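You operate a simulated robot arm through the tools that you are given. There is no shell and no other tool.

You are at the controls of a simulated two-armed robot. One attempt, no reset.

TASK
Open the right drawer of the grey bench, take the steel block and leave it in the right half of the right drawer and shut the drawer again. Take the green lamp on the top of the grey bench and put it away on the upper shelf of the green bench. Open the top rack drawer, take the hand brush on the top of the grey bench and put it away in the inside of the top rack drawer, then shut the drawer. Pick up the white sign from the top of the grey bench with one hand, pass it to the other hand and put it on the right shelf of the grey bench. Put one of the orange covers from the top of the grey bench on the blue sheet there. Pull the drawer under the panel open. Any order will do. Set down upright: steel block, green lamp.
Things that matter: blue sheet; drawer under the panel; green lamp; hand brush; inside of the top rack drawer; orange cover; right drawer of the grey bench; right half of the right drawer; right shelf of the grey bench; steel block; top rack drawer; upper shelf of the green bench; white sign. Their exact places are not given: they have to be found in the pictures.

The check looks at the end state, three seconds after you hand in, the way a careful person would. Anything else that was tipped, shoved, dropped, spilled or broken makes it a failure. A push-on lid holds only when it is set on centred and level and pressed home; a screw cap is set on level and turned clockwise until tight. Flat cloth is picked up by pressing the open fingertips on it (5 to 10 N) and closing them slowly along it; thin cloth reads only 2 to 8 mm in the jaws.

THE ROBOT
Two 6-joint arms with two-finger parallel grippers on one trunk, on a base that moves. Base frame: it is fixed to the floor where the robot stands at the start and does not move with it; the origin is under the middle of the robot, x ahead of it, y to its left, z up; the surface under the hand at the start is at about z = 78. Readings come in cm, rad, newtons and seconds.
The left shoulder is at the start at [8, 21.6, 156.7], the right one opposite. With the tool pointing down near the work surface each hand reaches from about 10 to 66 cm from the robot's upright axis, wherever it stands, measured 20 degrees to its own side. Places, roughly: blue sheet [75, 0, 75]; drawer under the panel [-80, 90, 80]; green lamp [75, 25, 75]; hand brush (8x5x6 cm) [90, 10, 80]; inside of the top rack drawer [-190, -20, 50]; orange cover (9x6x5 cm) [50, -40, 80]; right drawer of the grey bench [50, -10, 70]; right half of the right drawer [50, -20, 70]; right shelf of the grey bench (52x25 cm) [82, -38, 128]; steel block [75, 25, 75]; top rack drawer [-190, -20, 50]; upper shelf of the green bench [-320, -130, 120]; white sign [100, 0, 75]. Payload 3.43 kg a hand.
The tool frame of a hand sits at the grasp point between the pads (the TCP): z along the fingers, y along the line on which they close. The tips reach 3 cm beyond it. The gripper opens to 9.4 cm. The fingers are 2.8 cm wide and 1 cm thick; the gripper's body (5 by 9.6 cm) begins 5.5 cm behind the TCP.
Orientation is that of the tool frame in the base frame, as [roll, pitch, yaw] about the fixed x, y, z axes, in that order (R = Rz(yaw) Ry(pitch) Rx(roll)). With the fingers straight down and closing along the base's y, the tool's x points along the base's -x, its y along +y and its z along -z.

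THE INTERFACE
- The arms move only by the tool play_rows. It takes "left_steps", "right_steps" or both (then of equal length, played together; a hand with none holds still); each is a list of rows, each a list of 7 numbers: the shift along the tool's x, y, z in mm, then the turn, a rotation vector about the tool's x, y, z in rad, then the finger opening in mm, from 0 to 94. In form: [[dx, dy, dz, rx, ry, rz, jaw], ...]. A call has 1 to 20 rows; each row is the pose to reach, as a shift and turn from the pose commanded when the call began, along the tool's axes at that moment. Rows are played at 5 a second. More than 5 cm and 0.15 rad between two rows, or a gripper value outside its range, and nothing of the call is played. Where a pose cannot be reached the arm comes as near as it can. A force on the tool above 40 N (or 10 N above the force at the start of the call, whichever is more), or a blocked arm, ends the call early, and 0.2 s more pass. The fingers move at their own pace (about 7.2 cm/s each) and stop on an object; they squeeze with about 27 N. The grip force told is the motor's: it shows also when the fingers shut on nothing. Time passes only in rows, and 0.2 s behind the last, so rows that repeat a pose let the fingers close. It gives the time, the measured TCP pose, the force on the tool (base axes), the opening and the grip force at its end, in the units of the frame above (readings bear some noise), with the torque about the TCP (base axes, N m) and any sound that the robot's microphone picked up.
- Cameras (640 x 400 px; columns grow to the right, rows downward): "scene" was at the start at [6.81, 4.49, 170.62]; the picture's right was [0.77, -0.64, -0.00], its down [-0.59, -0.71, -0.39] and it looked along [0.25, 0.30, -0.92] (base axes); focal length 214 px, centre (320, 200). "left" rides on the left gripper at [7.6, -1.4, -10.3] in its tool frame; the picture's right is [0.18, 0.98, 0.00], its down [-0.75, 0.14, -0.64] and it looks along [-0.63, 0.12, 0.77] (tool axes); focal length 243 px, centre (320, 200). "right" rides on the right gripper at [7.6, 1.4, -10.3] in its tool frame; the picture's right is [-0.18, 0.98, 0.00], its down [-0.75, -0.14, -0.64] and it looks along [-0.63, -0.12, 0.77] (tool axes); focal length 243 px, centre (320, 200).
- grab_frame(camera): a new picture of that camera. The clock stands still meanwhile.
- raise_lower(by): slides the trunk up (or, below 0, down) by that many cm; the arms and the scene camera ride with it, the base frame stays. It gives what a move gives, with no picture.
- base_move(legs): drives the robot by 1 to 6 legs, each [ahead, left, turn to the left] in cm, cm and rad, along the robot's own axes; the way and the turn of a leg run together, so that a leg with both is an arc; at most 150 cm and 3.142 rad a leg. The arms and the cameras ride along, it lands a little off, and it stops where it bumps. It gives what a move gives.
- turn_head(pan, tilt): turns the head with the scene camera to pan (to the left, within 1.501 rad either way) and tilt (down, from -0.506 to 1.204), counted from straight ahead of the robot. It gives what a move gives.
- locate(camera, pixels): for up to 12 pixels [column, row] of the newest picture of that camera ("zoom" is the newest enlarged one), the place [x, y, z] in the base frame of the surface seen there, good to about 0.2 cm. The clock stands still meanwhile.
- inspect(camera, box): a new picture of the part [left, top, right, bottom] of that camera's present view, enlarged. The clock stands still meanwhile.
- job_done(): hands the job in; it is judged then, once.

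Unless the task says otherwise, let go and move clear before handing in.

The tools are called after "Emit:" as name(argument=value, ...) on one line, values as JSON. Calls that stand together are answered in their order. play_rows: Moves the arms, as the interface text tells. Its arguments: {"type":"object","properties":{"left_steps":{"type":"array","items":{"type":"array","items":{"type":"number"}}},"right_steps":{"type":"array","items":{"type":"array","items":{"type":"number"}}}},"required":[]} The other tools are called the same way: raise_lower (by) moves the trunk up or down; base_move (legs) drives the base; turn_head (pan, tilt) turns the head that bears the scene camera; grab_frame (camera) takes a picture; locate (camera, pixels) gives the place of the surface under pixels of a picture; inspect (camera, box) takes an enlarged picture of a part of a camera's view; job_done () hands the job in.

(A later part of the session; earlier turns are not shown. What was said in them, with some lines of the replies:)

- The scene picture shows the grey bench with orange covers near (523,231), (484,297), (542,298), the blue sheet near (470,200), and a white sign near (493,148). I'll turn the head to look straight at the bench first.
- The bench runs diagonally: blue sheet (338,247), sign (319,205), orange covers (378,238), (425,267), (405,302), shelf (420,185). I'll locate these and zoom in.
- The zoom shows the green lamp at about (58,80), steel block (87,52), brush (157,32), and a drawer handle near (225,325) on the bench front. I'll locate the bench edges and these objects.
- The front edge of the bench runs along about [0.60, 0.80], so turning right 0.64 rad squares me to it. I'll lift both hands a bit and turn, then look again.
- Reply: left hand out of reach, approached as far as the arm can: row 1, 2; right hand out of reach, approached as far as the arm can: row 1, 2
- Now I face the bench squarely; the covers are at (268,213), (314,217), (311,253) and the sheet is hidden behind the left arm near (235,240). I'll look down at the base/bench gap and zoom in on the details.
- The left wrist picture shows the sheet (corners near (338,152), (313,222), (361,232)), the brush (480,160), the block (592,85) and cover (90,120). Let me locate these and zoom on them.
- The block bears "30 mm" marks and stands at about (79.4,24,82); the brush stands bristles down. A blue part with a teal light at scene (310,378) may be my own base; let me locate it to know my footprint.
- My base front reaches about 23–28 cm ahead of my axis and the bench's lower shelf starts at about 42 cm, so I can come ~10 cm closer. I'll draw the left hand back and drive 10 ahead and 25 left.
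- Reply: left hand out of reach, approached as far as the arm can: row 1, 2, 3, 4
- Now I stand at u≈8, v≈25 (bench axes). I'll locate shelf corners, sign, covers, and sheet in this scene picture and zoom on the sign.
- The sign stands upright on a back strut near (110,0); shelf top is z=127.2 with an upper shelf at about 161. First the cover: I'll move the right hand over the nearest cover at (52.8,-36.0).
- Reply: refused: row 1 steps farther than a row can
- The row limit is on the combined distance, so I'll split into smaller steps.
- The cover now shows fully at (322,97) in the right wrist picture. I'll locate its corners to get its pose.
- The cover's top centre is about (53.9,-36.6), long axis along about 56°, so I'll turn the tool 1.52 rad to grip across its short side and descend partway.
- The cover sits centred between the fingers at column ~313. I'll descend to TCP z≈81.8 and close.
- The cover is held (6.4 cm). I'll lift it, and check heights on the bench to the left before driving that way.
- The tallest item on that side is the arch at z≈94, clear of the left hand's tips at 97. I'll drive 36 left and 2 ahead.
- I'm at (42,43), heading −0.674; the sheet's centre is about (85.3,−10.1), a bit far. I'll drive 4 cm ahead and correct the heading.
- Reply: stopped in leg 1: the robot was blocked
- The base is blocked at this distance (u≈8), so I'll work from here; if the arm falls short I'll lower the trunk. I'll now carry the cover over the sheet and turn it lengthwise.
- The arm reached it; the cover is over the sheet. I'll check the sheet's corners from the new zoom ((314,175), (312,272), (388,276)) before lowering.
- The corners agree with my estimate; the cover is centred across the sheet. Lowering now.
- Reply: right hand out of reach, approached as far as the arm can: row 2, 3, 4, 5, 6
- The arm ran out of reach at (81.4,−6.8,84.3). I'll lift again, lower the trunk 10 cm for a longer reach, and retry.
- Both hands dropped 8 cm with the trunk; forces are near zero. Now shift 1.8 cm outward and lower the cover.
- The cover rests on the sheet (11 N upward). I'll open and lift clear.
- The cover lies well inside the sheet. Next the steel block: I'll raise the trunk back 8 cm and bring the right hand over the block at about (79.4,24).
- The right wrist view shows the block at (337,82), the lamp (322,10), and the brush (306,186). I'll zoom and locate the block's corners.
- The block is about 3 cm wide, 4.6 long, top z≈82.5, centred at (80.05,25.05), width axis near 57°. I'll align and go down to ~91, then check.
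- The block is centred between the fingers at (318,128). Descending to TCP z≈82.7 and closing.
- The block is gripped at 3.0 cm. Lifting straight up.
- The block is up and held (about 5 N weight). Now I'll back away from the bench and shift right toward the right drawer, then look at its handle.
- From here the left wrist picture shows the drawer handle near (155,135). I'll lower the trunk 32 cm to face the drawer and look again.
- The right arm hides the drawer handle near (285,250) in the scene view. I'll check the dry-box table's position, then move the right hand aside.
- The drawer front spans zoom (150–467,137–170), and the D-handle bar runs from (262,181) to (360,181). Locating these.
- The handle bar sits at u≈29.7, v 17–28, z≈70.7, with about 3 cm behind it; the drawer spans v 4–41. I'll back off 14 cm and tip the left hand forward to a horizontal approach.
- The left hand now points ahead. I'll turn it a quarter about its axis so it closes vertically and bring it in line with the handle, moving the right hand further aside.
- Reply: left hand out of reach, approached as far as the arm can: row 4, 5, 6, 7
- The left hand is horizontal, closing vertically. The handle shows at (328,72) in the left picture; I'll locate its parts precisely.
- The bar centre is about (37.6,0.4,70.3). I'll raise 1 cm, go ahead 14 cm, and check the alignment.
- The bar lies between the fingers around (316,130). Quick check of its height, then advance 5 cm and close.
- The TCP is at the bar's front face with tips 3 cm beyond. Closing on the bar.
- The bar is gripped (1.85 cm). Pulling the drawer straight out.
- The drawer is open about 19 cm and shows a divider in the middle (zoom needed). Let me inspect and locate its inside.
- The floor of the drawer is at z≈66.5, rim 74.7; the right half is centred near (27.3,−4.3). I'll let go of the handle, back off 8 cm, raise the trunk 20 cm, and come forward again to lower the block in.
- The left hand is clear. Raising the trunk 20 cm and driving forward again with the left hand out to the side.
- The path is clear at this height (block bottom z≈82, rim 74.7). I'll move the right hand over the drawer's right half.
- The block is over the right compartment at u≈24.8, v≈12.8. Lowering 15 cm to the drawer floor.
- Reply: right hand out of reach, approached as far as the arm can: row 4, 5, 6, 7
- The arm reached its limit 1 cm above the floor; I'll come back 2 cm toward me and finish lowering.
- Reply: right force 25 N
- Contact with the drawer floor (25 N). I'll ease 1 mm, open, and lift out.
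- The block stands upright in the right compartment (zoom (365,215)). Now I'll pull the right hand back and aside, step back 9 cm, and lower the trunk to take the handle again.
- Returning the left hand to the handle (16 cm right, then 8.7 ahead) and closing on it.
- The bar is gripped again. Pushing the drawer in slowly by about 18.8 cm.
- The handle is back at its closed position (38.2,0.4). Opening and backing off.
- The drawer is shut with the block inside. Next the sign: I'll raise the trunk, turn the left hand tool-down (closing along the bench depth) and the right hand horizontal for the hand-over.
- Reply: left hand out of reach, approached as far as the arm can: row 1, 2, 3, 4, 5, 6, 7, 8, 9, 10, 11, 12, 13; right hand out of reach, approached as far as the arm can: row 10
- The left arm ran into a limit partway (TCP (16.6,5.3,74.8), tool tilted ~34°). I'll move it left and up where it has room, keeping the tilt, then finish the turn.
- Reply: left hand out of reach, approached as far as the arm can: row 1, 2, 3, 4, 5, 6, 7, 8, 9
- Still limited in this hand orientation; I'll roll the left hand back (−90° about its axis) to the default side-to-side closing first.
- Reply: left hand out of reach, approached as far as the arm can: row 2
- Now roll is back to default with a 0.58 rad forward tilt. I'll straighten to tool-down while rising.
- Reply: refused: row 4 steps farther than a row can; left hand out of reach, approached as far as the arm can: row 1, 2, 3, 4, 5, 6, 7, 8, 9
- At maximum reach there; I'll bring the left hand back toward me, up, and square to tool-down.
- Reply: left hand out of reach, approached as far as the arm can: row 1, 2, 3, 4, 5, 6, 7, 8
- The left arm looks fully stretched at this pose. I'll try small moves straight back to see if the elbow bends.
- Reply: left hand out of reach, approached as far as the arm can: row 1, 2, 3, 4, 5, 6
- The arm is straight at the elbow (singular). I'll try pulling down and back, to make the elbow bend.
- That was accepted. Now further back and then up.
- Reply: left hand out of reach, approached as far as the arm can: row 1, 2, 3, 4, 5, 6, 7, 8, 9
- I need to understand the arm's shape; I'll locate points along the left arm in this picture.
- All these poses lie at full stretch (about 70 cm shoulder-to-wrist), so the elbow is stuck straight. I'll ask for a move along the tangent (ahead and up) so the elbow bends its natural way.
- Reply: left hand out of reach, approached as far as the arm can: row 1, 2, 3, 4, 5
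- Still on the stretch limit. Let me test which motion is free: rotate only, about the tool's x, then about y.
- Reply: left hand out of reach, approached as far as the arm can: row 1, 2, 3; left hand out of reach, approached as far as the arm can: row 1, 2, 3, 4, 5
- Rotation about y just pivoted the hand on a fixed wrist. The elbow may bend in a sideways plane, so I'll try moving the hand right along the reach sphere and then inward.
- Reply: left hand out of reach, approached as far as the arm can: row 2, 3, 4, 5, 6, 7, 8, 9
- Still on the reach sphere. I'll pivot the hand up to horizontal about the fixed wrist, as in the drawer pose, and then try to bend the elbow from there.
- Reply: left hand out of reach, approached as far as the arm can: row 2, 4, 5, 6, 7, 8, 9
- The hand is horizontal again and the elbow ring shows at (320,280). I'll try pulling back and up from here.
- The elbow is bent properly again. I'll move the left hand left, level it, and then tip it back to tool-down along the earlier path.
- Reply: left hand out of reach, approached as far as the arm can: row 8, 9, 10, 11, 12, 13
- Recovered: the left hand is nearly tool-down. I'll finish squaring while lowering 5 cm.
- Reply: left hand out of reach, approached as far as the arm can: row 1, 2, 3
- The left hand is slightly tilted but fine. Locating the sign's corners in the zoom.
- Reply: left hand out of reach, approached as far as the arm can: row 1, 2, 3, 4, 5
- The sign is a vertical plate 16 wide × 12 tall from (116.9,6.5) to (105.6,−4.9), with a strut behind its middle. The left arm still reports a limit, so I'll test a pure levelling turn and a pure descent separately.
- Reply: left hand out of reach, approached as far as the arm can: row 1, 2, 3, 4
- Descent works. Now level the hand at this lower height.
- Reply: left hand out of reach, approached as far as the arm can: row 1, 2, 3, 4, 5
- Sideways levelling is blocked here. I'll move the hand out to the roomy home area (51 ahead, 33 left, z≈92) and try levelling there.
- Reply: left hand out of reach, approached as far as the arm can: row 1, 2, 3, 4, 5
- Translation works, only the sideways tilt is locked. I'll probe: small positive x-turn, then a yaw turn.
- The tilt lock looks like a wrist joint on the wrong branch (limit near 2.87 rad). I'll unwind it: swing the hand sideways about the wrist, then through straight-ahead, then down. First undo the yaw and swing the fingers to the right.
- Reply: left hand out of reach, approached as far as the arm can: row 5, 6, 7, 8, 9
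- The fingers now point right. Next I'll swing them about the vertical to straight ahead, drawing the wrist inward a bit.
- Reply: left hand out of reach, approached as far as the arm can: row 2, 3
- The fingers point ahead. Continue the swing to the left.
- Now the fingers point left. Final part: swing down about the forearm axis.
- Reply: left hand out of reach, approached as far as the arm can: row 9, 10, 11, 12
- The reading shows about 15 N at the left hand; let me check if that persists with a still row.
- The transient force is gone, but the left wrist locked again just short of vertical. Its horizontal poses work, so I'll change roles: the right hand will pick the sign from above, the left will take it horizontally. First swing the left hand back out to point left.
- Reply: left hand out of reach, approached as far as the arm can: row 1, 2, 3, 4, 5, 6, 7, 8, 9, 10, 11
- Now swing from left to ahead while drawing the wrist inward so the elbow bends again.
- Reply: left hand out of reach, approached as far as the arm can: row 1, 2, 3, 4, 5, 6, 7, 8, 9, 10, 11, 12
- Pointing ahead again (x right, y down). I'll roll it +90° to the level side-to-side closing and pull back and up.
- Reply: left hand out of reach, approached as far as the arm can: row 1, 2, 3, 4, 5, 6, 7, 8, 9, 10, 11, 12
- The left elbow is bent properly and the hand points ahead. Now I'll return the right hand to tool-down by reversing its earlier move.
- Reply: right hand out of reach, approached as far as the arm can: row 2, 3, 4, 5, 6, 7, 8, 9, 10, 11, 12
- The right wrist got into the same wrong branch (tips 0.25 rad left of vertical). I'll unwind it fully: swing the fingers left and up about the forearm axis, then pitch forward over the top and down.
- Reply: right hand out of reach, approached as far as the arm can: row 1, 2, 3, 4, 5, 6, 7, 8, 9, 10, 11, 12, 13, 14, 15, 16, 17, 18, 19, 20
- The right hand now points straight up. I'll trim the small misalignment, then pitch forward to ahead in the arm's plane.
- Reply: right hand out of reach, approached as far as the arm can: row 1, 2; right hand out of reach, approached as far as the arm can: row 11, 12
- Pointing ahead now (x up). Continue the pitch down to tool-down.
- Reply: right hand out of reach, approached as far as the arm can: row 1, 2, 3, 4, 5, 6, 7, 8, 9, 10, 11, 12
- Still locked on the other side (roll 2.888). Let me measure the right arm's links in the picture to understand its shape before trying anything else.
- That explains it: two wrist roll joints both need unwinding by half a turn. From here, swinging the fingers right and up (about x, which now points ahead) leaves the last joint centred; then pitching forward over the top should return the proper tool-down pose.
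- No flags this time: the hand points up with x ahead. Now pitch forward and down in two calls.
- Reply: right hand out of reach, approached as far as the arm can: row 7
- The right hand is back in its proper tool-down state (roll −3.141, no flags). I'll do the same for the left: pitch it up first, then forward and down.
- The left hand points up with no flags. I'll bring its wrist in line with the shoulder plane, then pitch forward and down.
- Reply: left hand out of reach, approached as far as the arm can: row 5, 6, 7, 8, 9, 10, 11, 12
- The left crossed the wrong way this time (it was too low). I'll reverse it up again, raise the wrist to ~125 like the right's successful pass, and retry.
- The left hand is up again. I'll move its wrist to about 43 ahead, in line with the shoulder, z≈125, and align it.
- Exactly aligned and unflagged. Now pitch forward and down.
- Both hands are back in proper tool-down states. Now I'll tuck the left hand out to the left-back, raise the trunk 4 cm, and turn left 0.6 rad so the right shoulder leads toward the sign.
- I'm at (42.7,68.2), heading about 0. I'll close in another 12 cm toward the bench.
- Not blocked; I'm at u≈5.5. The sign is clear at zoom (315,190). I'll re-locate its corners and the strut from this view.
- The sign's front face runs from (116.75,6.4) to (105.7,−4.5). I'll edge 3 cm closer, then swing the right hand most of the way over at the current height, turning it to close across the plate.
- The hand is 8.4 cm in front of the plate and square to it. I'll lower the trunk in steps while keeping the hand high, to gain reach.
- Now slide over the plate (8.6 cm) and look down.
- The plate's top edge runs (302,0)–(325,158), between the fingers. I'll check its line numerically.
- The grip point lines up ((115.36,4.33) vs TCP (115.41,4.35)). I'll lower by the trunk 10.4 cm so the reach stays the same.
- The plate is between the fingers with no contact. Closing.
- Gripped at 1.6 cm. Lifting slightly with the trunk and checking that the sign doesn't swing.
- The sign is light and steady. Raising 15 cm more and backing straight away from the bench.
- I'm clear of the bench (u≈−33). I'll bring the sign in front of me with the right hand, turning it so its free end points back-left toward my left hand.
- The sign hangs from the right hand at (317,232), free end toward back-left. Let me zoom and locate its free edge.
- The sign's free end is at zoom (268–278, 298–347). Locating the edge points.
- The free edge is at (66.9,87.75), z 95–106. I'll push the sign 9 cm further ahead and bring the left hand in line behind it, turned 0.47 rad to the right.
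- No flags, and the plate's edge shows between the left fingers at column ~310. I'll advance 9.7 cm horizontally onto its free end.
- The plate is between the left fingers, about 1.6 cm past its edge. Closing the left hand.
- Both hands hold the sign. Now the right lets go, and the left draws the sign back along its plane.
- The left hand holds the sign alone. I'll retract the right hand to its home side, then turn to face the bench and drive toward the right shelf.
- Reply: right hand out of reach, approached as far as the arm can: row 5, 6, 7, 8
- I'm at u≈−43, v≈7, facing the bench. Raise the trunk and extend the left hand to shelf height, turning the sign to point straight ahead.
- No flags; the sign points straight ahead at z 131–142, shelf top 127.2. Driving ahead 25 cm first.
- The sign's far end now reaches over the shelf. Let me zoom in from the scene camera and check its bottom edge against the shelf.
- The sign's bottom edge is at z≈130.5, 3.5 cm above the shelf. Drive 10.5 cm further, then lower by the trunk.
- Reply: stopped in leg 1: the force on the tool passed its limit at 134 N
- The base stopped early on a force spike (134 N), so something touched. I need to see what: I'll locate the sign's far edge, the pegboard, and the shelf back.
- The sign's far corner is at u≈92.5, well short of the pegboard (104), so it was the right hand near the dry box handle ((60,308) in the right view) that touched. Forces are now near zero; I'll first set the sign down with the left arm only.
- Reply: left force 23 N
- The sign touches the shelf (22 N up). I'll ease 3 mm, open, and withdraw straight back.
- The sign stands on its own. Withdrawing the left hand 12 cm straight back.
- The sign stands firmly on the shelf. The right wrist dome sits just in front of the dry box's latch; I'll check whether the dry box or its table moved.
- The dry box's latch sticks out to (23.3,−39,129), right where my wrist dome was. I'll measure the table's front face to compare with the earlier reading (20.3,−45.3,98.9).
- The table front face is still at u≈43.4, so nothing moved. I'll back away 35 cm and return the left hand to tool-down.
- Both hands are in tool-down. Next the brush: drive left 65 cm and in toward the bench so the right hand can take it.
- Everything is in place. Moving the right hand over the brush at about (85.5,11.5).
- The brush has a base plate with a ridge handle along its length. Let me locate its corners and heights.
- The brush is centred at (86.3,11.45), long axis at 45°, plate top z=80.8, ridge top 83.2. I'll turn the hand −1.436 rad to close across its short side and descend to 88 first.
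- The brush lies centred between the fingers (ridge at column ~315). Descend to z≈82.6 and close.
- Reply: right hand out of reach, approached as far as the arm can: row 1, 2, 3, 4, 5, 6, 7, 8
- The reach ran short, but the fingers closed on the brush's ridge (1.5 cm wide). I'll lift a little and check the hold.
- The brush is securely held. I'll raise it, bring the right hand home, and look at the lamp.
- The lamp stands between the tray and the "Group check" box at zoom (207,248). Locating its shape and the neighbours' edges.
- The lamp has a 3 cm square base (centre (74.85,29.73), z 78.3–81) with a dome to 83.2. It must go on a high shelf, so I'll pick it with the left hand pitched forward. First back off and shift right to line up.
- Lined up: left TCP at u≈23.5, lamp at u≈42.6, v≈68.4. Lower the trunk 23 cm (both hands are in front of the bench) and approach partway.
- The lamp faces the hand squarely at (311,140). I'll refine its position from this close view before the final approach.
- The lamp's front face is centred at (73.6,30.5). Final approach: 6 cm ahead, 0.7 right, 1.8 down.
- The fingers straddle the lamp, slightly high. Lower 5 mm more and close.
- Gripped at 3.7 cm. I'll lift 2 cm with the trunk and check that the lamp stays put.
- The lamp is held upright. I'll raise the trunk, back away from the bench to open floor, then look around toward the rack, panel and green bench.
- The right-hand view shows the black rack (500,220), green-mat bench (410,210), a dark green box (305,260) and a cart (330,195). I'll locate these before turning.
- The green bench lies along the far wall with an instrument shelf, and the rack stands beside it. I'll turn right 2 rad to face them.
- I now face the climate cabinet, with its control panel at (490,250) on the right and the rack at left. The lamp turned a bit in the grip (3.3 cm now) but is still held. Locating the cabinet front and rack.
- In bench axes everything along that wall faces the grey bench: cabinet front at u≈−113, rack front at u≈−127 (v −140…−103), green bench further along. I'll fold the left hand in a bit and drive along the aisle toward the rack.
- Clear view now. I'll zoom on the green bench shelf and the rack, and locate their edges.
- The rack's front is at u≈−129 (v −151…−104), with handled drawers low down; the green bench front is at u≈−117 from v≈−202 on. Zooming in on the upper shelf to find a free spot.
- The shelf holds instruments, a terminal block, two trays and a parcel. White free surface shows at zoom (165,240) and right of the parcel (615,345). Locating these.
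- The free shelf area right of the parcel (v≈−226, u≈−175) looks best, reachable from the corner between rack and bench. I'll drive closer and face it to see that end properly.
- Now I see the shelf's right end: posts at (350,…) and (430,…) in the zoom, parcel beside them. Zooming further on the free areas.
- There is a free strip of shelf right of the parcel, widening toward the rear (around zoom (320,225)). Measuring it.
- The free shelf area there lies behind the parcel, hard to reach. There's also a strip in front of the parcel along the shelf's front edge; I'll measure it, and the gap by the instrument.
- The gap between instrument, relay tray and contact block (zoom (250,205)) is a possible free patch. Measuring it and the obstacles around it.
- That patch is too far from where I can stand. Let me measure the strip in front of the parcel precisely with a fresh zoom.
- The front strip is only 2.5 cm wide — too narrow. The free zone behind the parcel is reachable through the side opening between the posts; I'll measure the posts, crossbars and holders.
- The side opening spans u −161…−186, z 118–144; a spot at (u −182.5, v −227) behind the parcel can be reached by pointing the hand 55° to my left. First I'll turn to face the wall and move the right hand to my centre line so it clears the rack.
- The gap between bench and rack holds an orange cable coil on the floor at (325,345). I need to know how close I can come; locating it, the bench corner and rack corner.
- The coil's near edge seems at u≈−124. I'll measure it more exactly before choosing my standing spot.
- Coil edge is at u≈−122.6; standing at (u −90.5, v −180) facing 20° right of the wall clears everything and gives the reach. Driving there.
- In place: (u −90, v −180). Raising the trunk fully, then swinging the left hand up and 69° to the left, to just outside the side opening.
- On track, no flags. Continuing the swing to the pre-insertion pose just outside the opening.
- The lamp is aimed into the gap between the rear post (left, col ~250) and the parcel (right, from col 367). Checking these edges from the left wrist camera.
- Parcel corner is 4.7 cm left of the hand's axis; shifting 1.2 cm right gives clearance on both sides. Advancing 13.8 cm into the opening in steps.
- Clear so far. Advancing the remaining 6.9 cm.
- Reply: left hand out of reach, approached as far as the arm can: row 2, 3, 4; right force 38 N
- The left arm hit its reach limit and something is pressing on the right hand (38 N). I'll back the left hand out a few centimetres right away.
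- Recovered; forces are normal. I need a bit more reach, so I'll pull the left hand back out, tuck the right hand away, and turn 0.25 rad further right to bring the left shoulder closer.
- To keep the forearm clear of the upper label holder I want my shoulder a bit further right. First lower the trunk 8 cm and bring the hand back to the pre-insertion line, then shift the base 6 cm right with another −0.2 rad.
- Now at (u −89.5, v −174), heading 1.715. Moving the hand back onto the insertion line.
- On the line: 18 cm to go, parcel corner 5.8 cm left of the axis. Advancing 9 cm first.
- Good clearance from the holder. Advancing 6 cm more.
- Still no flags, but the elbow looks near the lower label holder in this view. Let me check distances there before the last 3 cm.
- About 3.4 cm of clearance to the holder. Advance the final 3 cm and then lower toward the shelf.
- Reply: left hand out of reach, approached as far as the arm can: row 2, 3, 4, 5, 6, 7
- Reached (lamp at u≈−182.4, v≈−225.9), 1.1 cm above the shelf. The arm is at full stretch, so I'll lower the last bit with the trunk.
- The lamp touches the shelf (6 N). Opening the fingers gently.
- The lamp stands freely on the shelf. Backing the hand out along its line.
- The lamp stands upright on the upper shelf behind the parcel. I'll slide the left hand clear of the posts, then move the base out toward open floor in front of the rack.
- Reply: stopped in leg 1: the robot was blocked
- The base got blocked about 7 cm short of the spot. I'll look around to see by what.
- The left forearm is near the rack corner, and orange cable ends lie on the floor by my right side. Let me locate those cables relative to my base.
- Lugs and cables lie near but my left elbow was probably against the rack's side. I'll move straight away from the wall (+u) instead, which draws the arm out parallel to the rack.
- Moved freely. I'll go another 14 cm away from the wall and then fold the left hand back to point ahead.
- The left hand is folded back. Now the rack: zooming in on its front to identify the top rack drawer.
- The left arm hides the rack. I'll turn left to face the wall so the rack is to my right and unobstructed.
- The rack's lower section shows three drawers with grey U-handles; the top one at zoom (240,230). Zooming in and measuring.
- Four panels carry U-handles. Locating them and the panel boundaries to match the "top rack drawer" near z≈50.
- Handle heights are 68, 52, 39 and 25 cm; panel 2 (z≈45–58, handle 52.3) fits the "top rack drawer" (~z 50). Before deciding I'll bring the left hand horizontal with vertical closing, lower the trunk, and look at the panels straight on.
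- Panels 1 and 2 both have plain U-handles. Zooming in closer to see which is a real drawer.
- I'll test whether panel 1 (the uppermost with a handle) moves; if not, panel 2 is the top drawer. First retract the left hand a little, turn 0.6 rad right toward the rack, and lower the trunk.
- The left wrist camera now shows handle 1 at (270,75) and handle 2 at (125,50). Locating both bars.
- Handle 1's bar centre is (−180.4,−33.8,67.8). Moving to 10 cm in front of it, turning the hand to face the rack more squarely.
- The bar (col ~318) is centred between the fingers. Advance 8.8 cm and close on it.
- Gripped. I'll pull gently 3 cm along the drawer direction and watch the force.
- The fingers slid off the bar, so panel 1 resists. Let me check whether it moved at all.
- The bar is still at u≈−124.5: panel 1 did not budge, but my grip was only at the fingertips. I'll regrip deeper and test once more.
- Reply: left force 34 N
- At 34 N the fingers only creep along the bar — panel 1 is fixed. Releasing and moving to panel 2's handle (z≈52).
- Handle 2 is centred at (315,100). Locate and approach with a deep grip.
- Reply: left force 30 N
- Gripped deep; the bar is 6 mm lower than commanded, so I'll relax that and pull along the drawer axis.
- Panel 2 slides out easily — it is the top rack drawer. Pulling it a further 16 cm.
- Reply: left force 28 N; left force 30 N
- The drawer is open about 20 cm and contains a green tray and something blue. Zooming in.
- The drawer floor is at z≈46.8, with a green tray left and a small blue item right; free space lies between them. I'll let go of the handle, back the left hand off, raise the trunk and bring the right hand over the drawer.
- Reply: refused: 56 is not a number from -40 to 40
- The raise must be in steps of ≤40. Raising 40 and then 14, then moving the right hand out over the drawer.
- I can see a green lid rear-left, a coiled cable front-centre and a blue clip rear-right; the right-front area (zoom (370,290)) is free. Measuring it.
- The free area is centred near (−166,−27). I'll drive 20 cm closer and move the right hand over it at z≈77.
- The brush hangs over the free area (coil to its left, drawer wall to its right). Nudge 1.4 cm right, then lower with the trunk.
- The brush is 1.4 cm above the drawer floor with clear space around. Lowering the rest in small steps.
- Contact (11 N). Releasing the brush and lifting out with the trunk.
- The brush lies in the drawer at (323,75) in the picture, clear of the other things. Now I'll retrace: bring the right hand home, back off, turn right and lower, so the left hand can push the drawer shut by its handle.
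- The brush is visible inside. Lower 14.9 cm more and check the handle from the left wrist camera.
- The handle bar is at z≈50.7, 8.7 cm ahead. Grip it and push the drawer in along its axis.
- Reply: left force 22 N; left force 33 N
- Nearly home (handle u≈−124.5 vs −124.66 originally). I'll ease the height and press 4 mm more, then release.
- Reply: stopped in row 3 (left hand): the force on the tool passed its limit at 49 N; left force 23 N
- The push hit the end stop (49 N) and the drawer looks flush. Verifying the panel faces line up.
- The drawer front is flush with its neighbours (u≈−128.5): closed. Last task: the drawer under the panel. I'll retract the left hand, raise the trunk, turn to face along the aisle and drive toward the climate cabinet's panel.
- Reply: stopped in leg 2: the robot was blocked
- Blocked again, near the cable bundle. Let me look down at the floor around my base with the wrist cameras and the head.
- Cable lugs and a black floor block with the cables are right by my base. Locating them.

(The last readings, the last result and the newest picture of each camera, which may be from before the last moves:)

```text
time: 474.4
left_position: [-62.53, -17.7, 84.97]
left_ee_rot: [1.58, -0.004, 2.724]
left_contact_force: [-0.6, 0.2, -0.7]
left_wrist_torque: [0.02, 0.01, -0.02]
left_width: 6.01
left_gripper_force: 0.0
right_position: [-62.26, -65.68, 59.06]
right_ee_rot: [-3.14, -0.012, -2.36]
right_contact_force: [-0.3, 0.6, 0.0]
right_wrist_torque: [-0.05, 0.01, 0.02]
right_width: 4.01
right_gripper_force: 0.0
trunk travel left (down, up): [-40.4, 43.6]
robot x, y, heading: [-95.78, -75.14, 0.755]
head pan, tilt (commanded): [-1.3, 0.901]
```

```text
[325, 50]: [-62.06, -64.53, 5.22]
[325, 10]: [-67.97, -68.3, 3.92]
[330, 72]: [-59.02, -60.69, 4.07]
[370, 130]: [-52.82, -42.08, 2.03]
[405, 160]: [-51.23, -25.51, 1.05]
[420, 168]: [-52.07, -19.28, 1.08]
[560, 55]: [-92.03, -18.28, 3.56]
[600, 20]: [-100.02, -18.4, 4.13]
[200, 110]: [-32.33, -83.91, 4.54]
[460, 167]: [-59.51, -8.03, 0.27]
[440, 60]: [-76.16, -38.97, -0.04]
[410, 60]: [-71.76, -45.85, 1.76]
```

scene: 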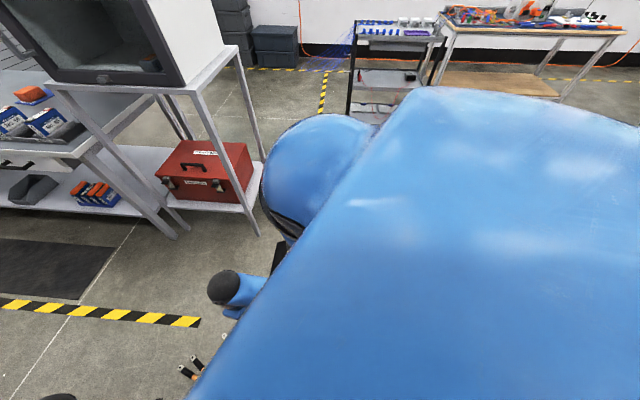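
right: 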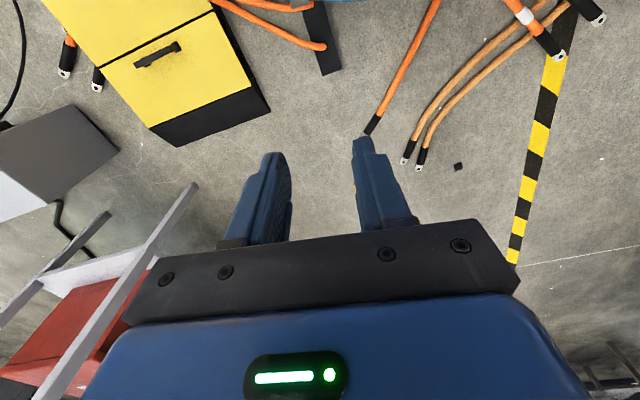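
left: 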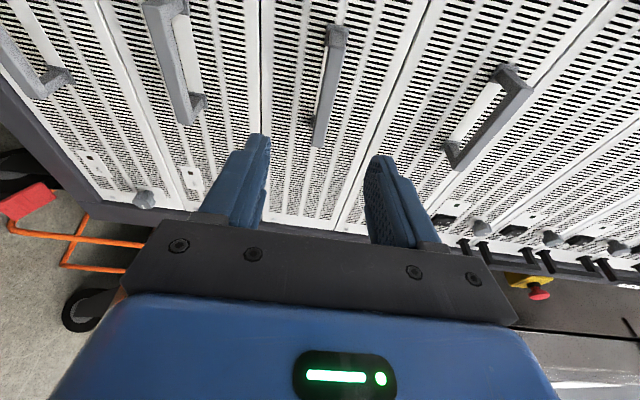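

A 5 cm high black floor block at about (−64,−65) is what stops me; the thin cables did not. I'll sidestep left toward the wall side, square up, and go along the line I drove before.

Emit:
base_move(legs=[[2, 18, 0.18], [60, 0, 0], [60, 0, 0]])

Emit:
turn_head(pan=1.3, tilt=0.5)

Emit:
grab_frame(camera="scene")

```text
time: 481.9
left_position: [-15.13, 98.46, 84.91]
left_ee_rot: [1.58, -0.003, 2.915]
left_contact_force: [-0.3, -0.8, -0.3]
left_wrist_torque: [-0.01, 0.04, -0.01]
left_width: 6.01
left_gripper_force: 0.0
right_position: [-5.68, 51.46, 58.98]
right_ee_rot: [-3.14, -0.013, -2.169]
right_contact_force: [0.1, -0.1, 0.7]
right_wrist_torque: [0.02, 0.0, 0.0]
right_width: 3.99
right_gripper_force: 0.0
trunk travel left (down, up): [-40.4, 43.6]
robot x, y, heading: [-37.56, 35.83, 0.95]
head pan, tilt (commanded): [-1.3, 0.901]
```

```text
time: 484.2
left_position: [-15.04, 98.33, 84.89]
left_ee_rot: [1.58, -0.002, 2.916]
left_contact_force: [0.4, 0.4, -0.6]
left_wrist_torque: [-0.04, -0.01, -0.01]
left_width: 6.0
left_gripper_force: 0.0
right_position: [-5.62, 51.41, 59.1]
right_ee_rot: [-3.14, -0.014, -2.169]
right_contact_force: [0.3, 0.4, -0.4]
right_wrist_torque: [0.01, -0.02, -0.02]
right_width: 3.98
right_gripper_force: 0.0
trunk travel left (down, up): [-40.4, 43.6]
robot x, y, heading: [-36.89, 35.73, 0.949]
head pan, tilt (commanded): [1.3, 0.499]
```

```text
taken
```

scene: 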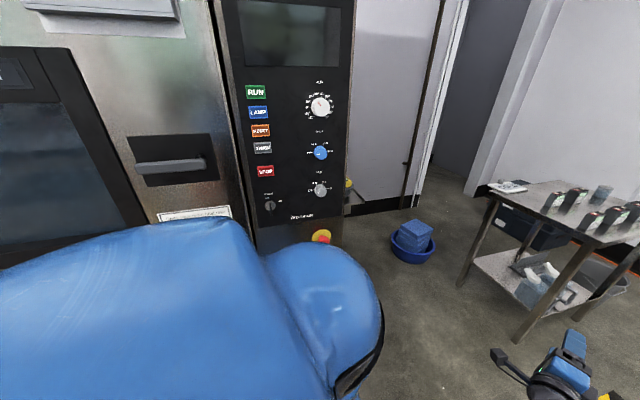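

I'm past the cables. I'll step 21 cm away from the cabinet, then turn left to face it.

Emit:
base_move(legs=[[10, -21, 0], [0, 0, 1.555]])

Emit:
turn_head(pan=-0.1, tilt=0.4)

Emit:
grab_frame(camera="scene")

Emit:
inspect(camera="scene", box=[260, 100, 460, 300])

```text
time: 489.8
left_position: [-76.86, 53.65, 85.01]
left_ee_rot: [1.581, -0.004, -1.797]
left_contact_force: [0.3, 0.2, 0.1]
left_wrist_torque: [-0.01, 0.03, -0.02]
left_width: 5.98
left_gripper_force: 0.0
right_position: [-29.94, 63.07, 58.96]
right_ee_rot: [-3.14, -0.013, -0.598]
right_contact_force: [-0.2, -0.2, 0.5]
right_wrist_torque: [0.0, -0.01, -0.01]
right_width: 3.99
right_gripper_force: 0.1
trunk travel left (down, up): [-40.4, 43.6]
robot x, y, heading: [-14.06, 32.12, 2.519]
head pan, tilt (commanded): [1.3, 0.499]
```

```text
time: 491.3
left_position: [-76.74, 53.65, 84.97]
left_ee_rot: [1.579, -0.005, -1.798]
left_contact_force: [-0.6, 0.0, 0.1]
left_wrist_torque: [-0.01, 0.01, -0.02]
left_width: 5.99
left_gripper_force: 0.1
right_position: [-29.87, 62.98, 58.97]
right_ee_rot: [-3.14, -0.015, -0.597]
right_contact_force: [-0.3, 0.9, -1.3]
right_wrist_torque: [0.01, 0.0, 0.02]
right_width: 4.01
right_gripper_force: 0.0
trunk travel left (down, up): [-40.4, 43.6]
robot x, y, heading: [-13.67, 31.78, 2.523]
head pan, tilt (commanded): [-0.099, 0.4]
```

```text
taken
```

scene: 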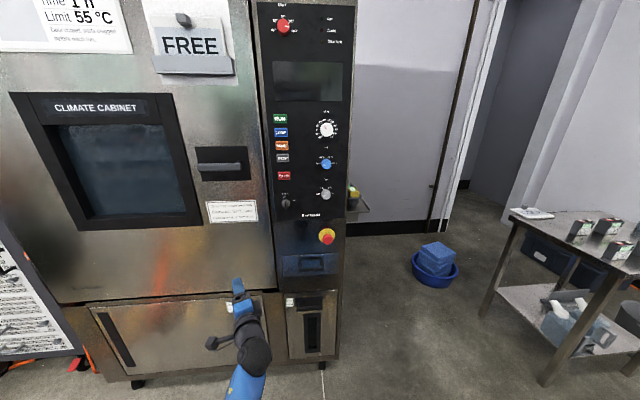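

```text
2.00 times, centred on (360, 200) of scene
```

zoom: 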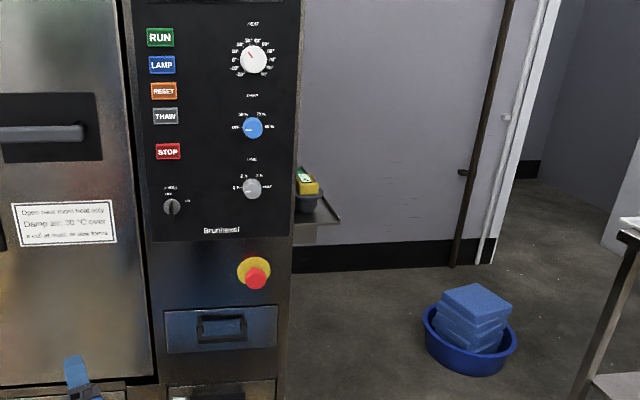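

The drawer under the panel is at zoom (220,330), below the e-stop, with a small handle. Zooming in and measuring.

Emit:
inspect(camera="scene", box=[270, 235, 350, 300])

Emit:
locate(camera="zoom", pixels=[[318, 215], [275, 215], [365, 210], [318, 190], [318, 240], [318, 255], [110, 165], [530, 160], [115, 320], [530, 290], [318, 225], [300, 205]])

```text
6.15 times, centred on (310, 268) of scene
```

zoom: 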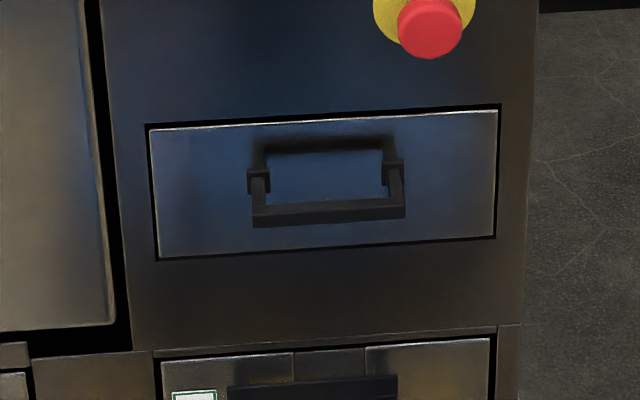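

```text
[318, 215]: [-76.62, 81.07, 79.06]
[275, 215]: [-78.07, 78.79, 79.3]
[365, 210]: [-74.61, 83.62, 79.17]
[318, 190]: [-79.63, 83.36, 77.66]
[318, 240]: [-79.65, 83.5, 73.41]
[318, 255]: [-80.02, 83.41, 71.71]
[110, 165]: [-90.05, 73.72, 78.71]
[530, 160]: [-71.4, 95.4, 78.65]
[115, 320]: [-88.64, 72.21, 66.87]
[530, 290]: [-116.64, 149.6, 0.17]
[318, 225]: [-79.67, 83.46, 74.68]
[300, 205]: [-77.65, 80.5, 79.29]
```

The D-handle bar is at (−76.6,81.1,79.1) (u −109.8, v 16–24), drawer face at u≈−113.7. I'll shift 24 cm right so the left arm lines up, and lower the trunk 12 cm.

Emit:
base_move(legs=[[0, -24, -0.016]])

Emit:
raise_lower(by=-12)

Emit:
grab_frame(camera="left")

```text
time: 493.1
left_position: [-62.0, 74.39, 84.85]
left_ee_rot: [1.578, -0.003, -1.816]
left_contact_force: [0.7, -0.5, -1.0]
left_wrist_torque: [0.0, -0.02, -0.04]
left_width: 6.0
left_gripper_force: 0.0
right_position: [-14.83, 82.85, 58.91]
right_ee_rot: [-3.139, -0.014, -0.617]
right_contact_force: [0.2, -0.1, -0.1]
right_wrist_torque: [-0.02, -0.03, 0.01]
right_width: 3.99
right_gripper_force: 0.2
trunk travel left (down, up): [-40.4, 43.6]
robot x, y, heading: [0.32, 51.22, 2.497]
head pan, tilt (commanded): [-0.099, 0.4]
```

```text
time: 494.6
left_position: [-61.99, 74.37, 72.82]
left_ee_rot: [1.579, -0.003, -1.818]
left_contact_force: [0.3, 0.4, 1.0]
left_wrist_torque: [0.01, 0.0, -0.01]
left_width: 5.98
left_gripper_force: 0.0
right_position: [-14.74, 82.84, 47.02]
right_ee_rot: [-3.141, -0.013, -0.619]
right_contact_force: [-0.5, -0.4, -0.3]
right_wrist_torque: [0.0, 0.03, 0.03]
right_width: 4.0
right_gripper_force: 0.1
trunk travel left (down, up): [-28.4, 55.6]
robot x, y, heading: [0.18, 50.78, 2.495]
head pan, tilt (commanded): [-0.099, 0.4]
```

```text
taken
```

left: 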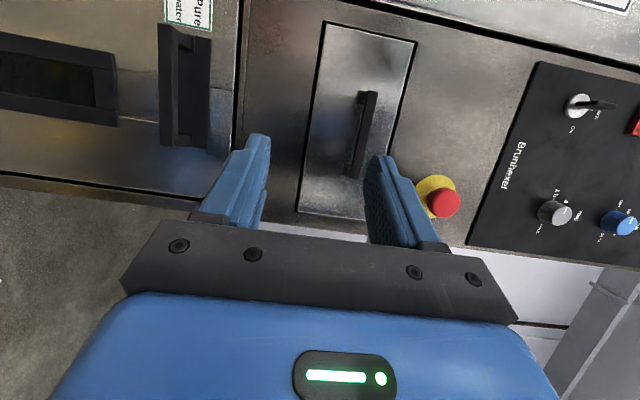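

The handle shows at (365,135) in the left picture. Locating it for the final alignment.

Emit:
locate(camera="left", pixels=[[371, 100], [365, 130], [357, 165], [330, 130], [340, 180], [400, 60]])

Emit:
inspect(camera="left", box=[290, 60, 430, 200])

```text
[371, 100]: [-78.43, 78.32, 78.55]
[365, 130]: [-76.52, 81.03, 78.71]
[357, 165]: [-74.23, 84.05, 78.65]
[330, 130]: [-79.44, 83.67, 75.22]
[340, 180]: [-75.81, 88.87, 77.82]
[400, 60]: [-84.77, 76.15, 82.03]
```

```text
2.86 times, centred on (360, 130) of left
```

zoom: 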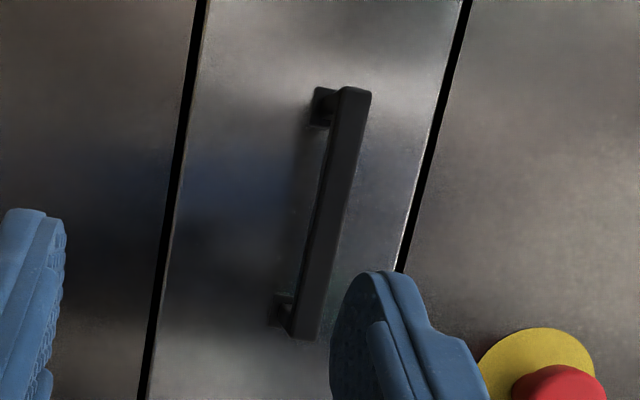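

Bar centre (−76.4,81.1,78.6). Squaring the hand to the drawer and moving to 8 cm in front of it.

Emit:
play_rows(left_steps=[[0.4, 19.3, 27.3, 0, -0.13, 0, 60], [0.8, 38.6, 54.6, 0, -0.26, 0, 60], [1.2, 58, 82, 0, -0.389, 0, 60], [1.2, 58, 82, 0, -0.389, 0, 60]])

Emit:
grab_frame(camera="left")

```text
time: 495.6
left_position: [-69.72, 76.02, 78.78]
left_ee_rot: [1.58, 0.0, -2.206]
left_contact_force: [0.7, 0.5, -0.2]
left_wrist_torque: [-0.01, 0.01, 0.01]
left_width: 5.98
left_gripper_force: 0.0
right_position: [-14.82, 82.93, 47.06]
right_ee_rot: [-3.139, -0.015, -0.616]
right_contact_force: [0.3, -0.3, -0.9]
right_wrist_torque: [-0.01, -0.02, -0.01]
right_width: 3.99
right_gripper_force: 0.0
trunk travel left (down, up): [-28.4, 55.6]
robot x, y, heading: [0.24, 50.79, 2.496]
head pan, tilt (commanded): [-0.099, 0.4]
```

```text
taken
```

left: 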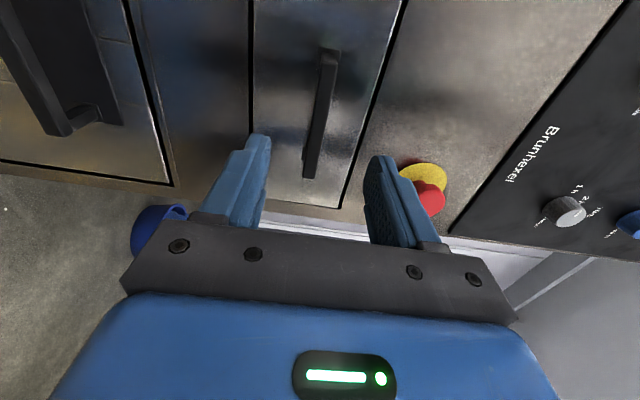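

The handle is centred. The red e-stop sits just above; checking its position relative to my gripper before advancing.

Emit:
locate(camera="left", pixels=[[430, 200], [415, 172], [440, 190], [325, 90], [318, 130], [310, 165]])

```text
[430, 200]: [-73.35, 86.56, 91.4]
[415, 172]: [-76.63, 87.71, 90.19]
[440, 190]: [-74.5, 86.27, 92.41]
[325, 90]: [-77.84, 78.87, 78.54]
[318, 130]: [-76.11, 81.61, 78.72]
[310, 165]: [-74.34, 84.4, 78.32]
```

Clear (e-stop z≥88). Advance 8.3 cm and close on the bar.

Emit:
play_rows(left_steps=[[0, 0, 30, 0, 0, 0, 50], [0, -1, 60, 0, 0, 0, 50], [0, -2, 82, 0, 0, 0, 50], [0, -2, 82, 0, 0, 0, 35], [0, -2, 82, 0, 0, 0, 20], [0, -2, 82, 0, 0, 0, 5], [0, -2, 82, 0, 0, 0, 5], [0, -2, 82, 0, 0, 0, 5]])

Emit:
grab_frame(camera="left")

```text
time: 497.4
left_position: [-76.33, 81.15, 78.55]
left_ee_rot: [1.581, -0.001, -2.205]
left_contact_force: [1.3, -0.8, -2.8]
left_wrist_torque: [-0.04, 0.04, -0.07]
left_width: 1.7
left_gripper_force: 45.0
right_position: [-14.92, 82.78, 47.08]
right_ee_rot: [-3.14, -0.015, -0.616]
right_contact_force: [-0.3, 0.6, -0.5]
right_wrist_torque: [-0.01, 0.02, 0.01]
right_width: 3.98
right_gripper_force: 0.0
trunk travel left (down, up): [-28.4, 55.6]
robot x, y, heading: [0.41, 51.16, 2.499]
head pan, tilt (commanded): [-0.099, 0.4]
```

```text
taken
```

left: 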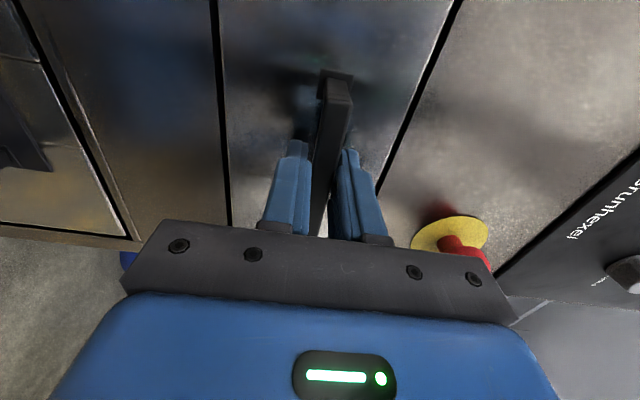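

Gripped. Pulling the drawer out 10 cm.

Emit:
play_rows(left_steps=[[0, 0, -5, 0, 0, 0, 5], [0, 0, -15, 0, 0, 0, 5], [0, 0, -30, 0, 0, 0, 5], [0, 0, -45, 0, 0, 0, 5], [0, 0, -60, 0, 0, 0, 5], [0, 0, -75, 0, 0, 0, 5], [0, 0, -90, 0, 0, 0, 5], [0, 0, -105, 0, 0, 0, 5], [0, 0, -105, 0, 0, 0, 5]])

Emit:
grab_frame(camera="scene")

```text
time: 499.4
left_position: [-68.0, 75.06, 78.59]
left_ee_rot: [1.583, 0.0, -2.208]
left_contact_force: [14.0, 15.5, -2.4]
left_wrist_torque: [0.09, -0.08, 0.03]
left_width: 1.7
left_gripper_force: 44.7
right_position: [-14.66, 82.95, 47.05]
right_ee_rot: [3.141, -0.014, -0.617]
right_contact_force: [-0.1, -0.8, 0.2]
right_wrist_torque: [0.01, -0.03, -0.01]
right_width: 3.99
right_gripper_force: 0.1
trunk travel left (down, up): [-28.4, 55.6]
robot x, y, heading: [-0.2, 50.99, 2.496]
head pan, tilt (commanded): [-0.099, 0.4]
```

```text
taken
```

scene: 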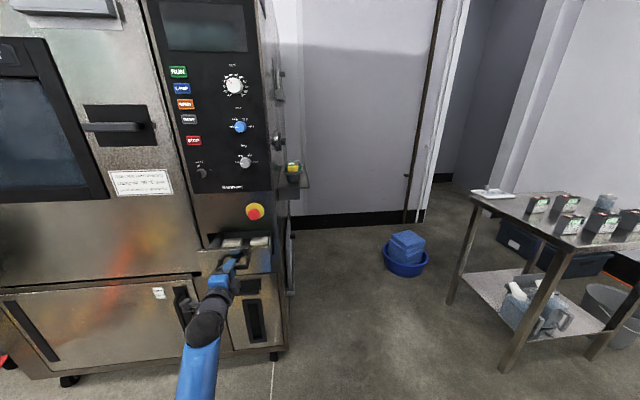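

The drawer slides out (10 cm so far). I'll relax the sideways load and pull further, partly with the base.

Emit:
play_rows(left_steps=[[-3, 0, 0, 0, 0, 0, 5], [-4, 0, -15, 0, 0, 0, 5], [-4, 0, -30, 0, 0, 0, 5], [-4, 0, -45, 0, 0, 0, 5], [-4, 0, -45, 0, 0, 0, 5]])

Emit:
base_move(legs=[[-6, 0, 0]])

Emit:
turn_head(pan=0.1, tilt=0.6)

Emit:
grab_frame(camera="scene")

Emit:
inspect(camera="scene", box=[180, 150, 320, 290])

```text
time: 500.6
left_position: [-64.25, 72.34, 78.48]
left_ee_rot: [1.581, -0.001, -2.202]
left_contact_force: [2.0, 0.5, -3.2]
left_wrist_torque: [0.01, 0.02, 1.36]
left_width: 1.67
left_gripper_force: 45.1
right_position: [-14.97, 82.77, 47.01]
right_ee_rot: [-3.14, -0.014, -0.616]
right_contact_force: [-0.7, 0.4, -0.7]
right_wrist_torque: [0.0, -0.02, -0.03]
right_width: 3.98
right_gripper_force: 0.1
trunk travel left (down, up): [-28.4, 55.6]
robot x, y, heading: [0.26, 51.2, 2.503]
head pan, tilt (commanded): [-0.099, 0.4]
```

```text
time: 501.6
left_position: [-59.36, 68.85, 78.51]
left_ee_rot: [1.58, 0.0, -2.206]
left_contact_force: [-1.5, 1.8, 2.0]
left_wrist_torque: [-0.2, 0.66, -1.01]
left_width: 1.23
left_gripper_force: 44.6
right_position: [-10.15, 79.28, 47.08]
right_ee_rot: [-3.14, -0.013, -0.618]
right_contact_force: [-0.4, -0.5, 0.0]
right_wrist_torque: [0.0, -0.02, 0.04]
right_width: 4.02
right_gripper_force: 0.1
trunk travel left (down, up): [-28.4, 55.6]
robot x, y, heading: [4.72, 47.55, 2.501]
head pan, tilt (commanded): [-0.099, 0.4]
```

```text
time: 502.3
left_position: [-59.35, 68.88, 78.54]
left_ee_rot: [1.58, 0.0, -2.207]
left_contact_force: [0.8, 0.5, -1.0]
left_wrist_torque: [-0.04, 0.4, 0.2]
left_width: 1.23
left_gripper_force: 45.1
right_position: [-10.16, 79.32, 47.11]
right_ee_rot: [-3.139, -0.013, -0.617]
right_contact_force: [0.2, -0.2, 0.0]
right_wrist_torque: [0.02, -0.01, 0.02]
right_width: 4.01
right_gripper_force: 0.1
trunk travel left (down, up): [-28.4, 55.6]
robot x, y, heading: [5.08, 48.01, 2.501]
head pan, tilt (commanded): [0.099, 0.6]
```

```text
taken
```

scene: 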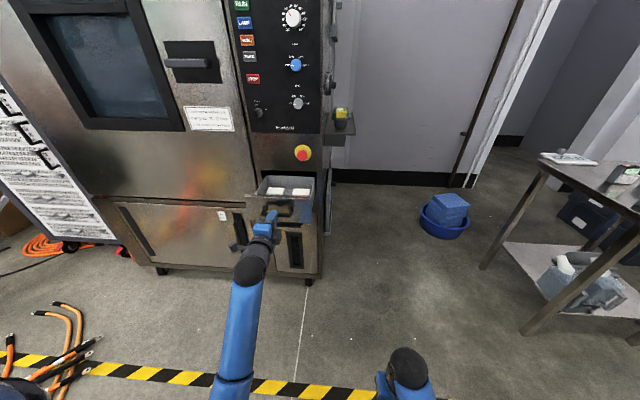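

```text
2.86 times, centred on (250, 220) of scene
```

zoom: 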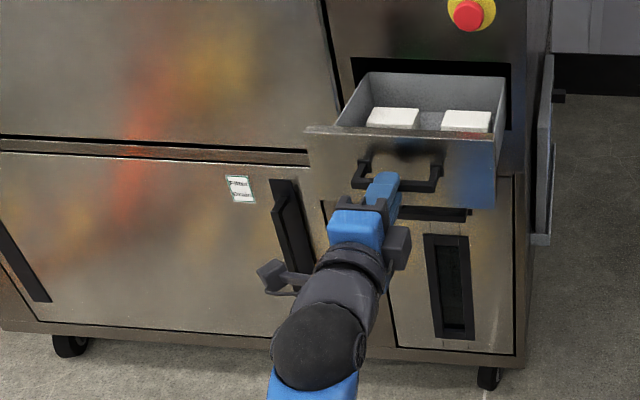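

The drawer is open, showing two white boxes inside; the grip slid a little at the end. Measuring how far it is open.

Emit:
locate(camera="zoom", pixels=[[345, 150], [470, 165], [430, 185], [410, 135], [390, 115], [465, 120], [400, 100], [360, 70], [505, 85]])

```text
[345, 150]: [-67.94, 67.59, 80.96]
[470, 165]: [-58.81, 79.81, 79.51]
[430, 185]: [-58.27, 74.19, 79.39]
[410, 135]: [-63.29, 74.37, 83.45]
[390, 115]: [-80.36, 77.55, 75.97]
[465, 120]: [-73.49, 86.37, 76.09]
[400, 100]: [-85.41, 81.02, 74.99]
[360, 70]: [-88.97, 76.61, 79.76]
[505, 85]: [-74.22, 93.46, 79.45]
```

The drawer front moved from u=−113.7 to −94.7: 19 cm open, apparently at its stop. Releasing the handle and backing off.

Emit:
play_rows(left_steps=[[0, 0, 0, 0, 0, 0, 30], [0, 0, 0, 0, 0, 0, 60], [0, 0, 0, 0, 0, 0, 60], [0, 0, -30, 0, 0, 0, 60], [0, 0, -60, 0, 0, 0, 60], [0, 0, -60, 0, 0, 0, 60]])

Emit:
base_move(legs=[[-10, 0, 0]])

Emit:
grab_frame(camera="scene")

Emit:
inspect(camera="scene", box=[200, 130, 340, 270])

```text
time: 503.7
left_position: [-54.63, 65.3, 78.36]
left_ee_rot: [1.582, 0.001, -2.205]
left_contact_force: [-0.3, -0.9, -0.3]
left_wrist_torque: [-0.01, 0.01, -0.01]
left_width: 6.0
left_gripper_force: 0.0
right_position: [-10.18, 79.32, 47.09]
right_ee_rot: [-3.14, -0.012, -0.618]
right_contact_force: [-0.1, 0.0, -0.2]
right_wrist_torque: [0.02, 0.02, 0.01]
right_width: 3.98
right_gripper_force: 0.1
trunk travel left (down, up): [-28.4, 55.6]
robot x, y, heading: [4.84, 47.39, 2.501]
head pan, tilt (commanded): [0.099, 0.6]
```

```text
time: 504.9
left_position: [-46.89, 59.38, 78.57]
left_ee_rot: [1.579, -0.001, -2.206]
left_contact_force: [0.4, 0.6, 0.0]
left_wrist_torque: [0.02, -0.02, 0.0]
left_width: 6.01
left_gripper_force: 0.1
right_position: [-2.25, 73.35, 47.07]
right_ee_rot: [-3.14, -0.013, -0.616]
right_contact_force: [1.1, 0.1, 0.3]
right_wrist_torque: [0.05, -0.02, 0.05]
right_width: 4.01
right_gripper_force: 0.1
trunk travel left (down, up): [-28.4, 55.6]
robot x, y, heading: [12.73, 42.27, 2.502]
head pan, tilt (commanded): [0.099, 0.6]
```

```text
taken
```

scene: 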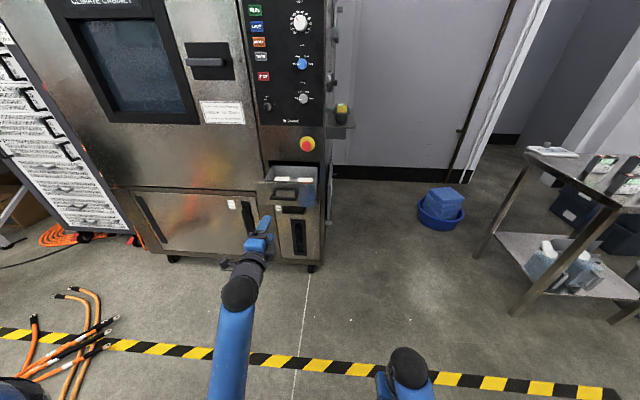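

```text
2.86 times, centred on (270, 200) of scene
```

zoom: 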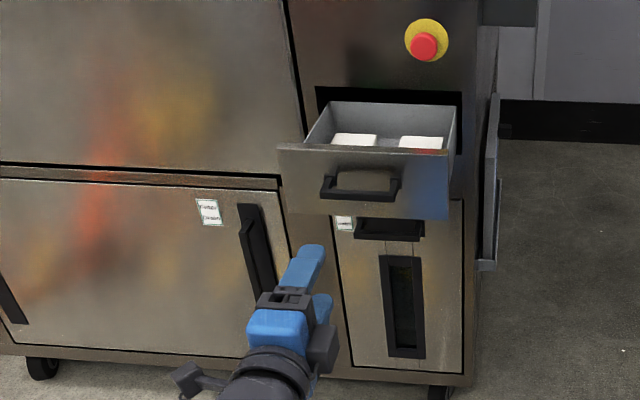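

The drawer stays open. Before handing in, I'll turn left to look back at the grey bench and confirm everything there.

Emit:
base_move(legs=[[0, 0, 1.0]])

Emit:
raise_lower(by=40)

Emit:
turn_head(pan=1.5, tilt=0.45)

Emit:
grab_frame(camera="scene")

Emit:
inspect(camera="scene", box=[160, 60, 480, 260])

```text
time: 507.8
left_position: [-34.14, 0.98, 78.47]
left_ee_rot: [1.581, -0.001, -1.202]
left_contact_force: [-0.5, 0.2, 0.4]
left_wrist_torque: [0.0, -0.01, 0.01]
left_width: 6.0
left_gripper_force: 0.2
right_position: [-21.88, 46.01, 46.91]
right_ee_rot: [-3.14, -0.014, 0.385]
right_contact_force: [-0.5, 0.9, -0.1]
right_wrist_torque: [-0.02, 0.04, 0.02]
right_width: 4.0
right_gripper_force: 0.1
trunk travel left (down, up): [-28.4, 55.6]
robot x, y, heading: [12.79, 41.8, -2.781]
head pan, tilt (commanded): [0.099, 0.6]
```

```text
time: 511.6
left_position: [-34.06, 0.84, 118.44]
left_ee_rot: [1.579, -0.001, -1.201]
left_contact_force: [0.5, -0.4, -0.4]
left_wrist_torque: [0.0, -0.03, 0.02]
left_width: 5.98
left_gripper_force: 0.1
right_position: [-21.91, 46.0, 86.96]
right_ee_rot: [-3.139, -0.016, 0.385]
right_contact_force: [-0.4, 1.0, -0.4]
right_wrist_torque: [0.0, -0.01, 0.02]
right_width: 4.02
right_gripper_force: 0.0
trunk travel left (down, up): [-68.4, 15.6]
robot x, y, heading: [13.07, 41.42, -2.781]
head pan, tilt (commanded): [0.099, 0.6]
```

```text
time: 513.2
left_position: [-34.12, 0.82, 118.54]
left_ee_rot: [1.578, 0.001, -1.203]
left_contact_force: [0.6, -0.6, 0.3]
left_wrist_torque: [0.01, 0.01, 0.04]
left_width: 5.98
left_gripper_force: 0.2
right_position: [-21.86, 46.05, 86.99]
right_ee_rot: [-3.139, -0.013, 0.386]
right_contact_force: [0.3, -0.8, -0.2]
right_wrist_torque: [0.02, 0.04, 0.0]
right_width: 4.02
right_gripper_force: 0.0
trunk travel left (down, up): [-68.4, 15.6]
robot x, y, heading: [13.0, 41.87, -2.783]
head pan, tilt (commanded): [1.499, 0.45]
```

```text
taken
```

scene: 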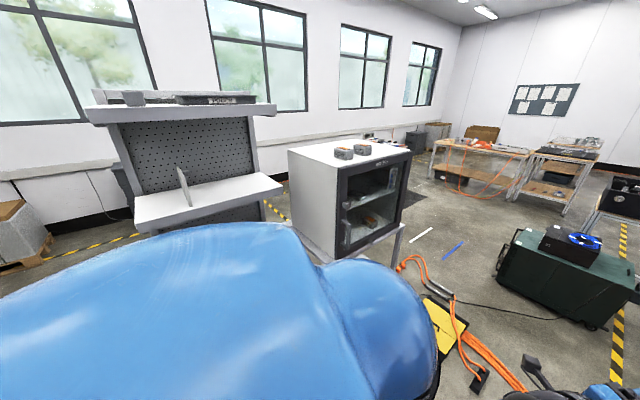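

```text
2.00 times, centred on (320, 160) of scene
```

zoom: 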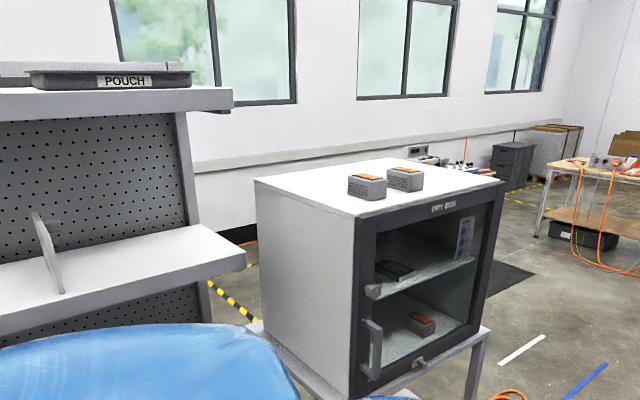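

The sign stands on the right shelf and the dry box is undisturbed. The lamp is on the green bench's upper shelf, the brush is in the shut top rack drawer, and the block is in the shut right drawer. The cover is on the blue sheet, and the drawer under the panel is open. Both hands are empty and clear, so I'm handing in.

Emit:
job_done()

```text
The job is handed in.
```

I've handed in the job with all six tasks done as far as my pictures and readings show. The verdict itself hasn't come back to me.

| Task | How it ended |
|---|---|
| Steel block | Standing upright in the right half of the right drawer; drawer shut |
| Green lamp | Standing upright on the upper shelf of the green bench, behind the parcel |
| Hand brush | Inside the top rack drawer; drawer shut flush with its neighbours |
| White sign | Picked up with the right hand, passed to the left, standing on the right shelf of the grey bench |
| Orange cover | One cover lying fully on the blue sheet |
| Drawer under the panel | Pulled open about 19 cm, apparently to its stop |

A few things happened along the way that could matter to the check:

- **Dry box:** my right wrist hit its latch once, at 134 N. The table's front face measured the same afterwards, and the box looked undisturbed at the end.
- **Floor cables:** I drove over the thin orange cables more than once, and my base bumped the black cable block near (−64, −65). I didn't check whether either moved.
- **Rack:** I tested the panel above the top drawer by pulling its handle at up to 34 N. It did not move, so I took it as fixed.
- **Grey bench top:** I last saw the block drawer and the cover partway through the job. The final look back only showed the shelf end.
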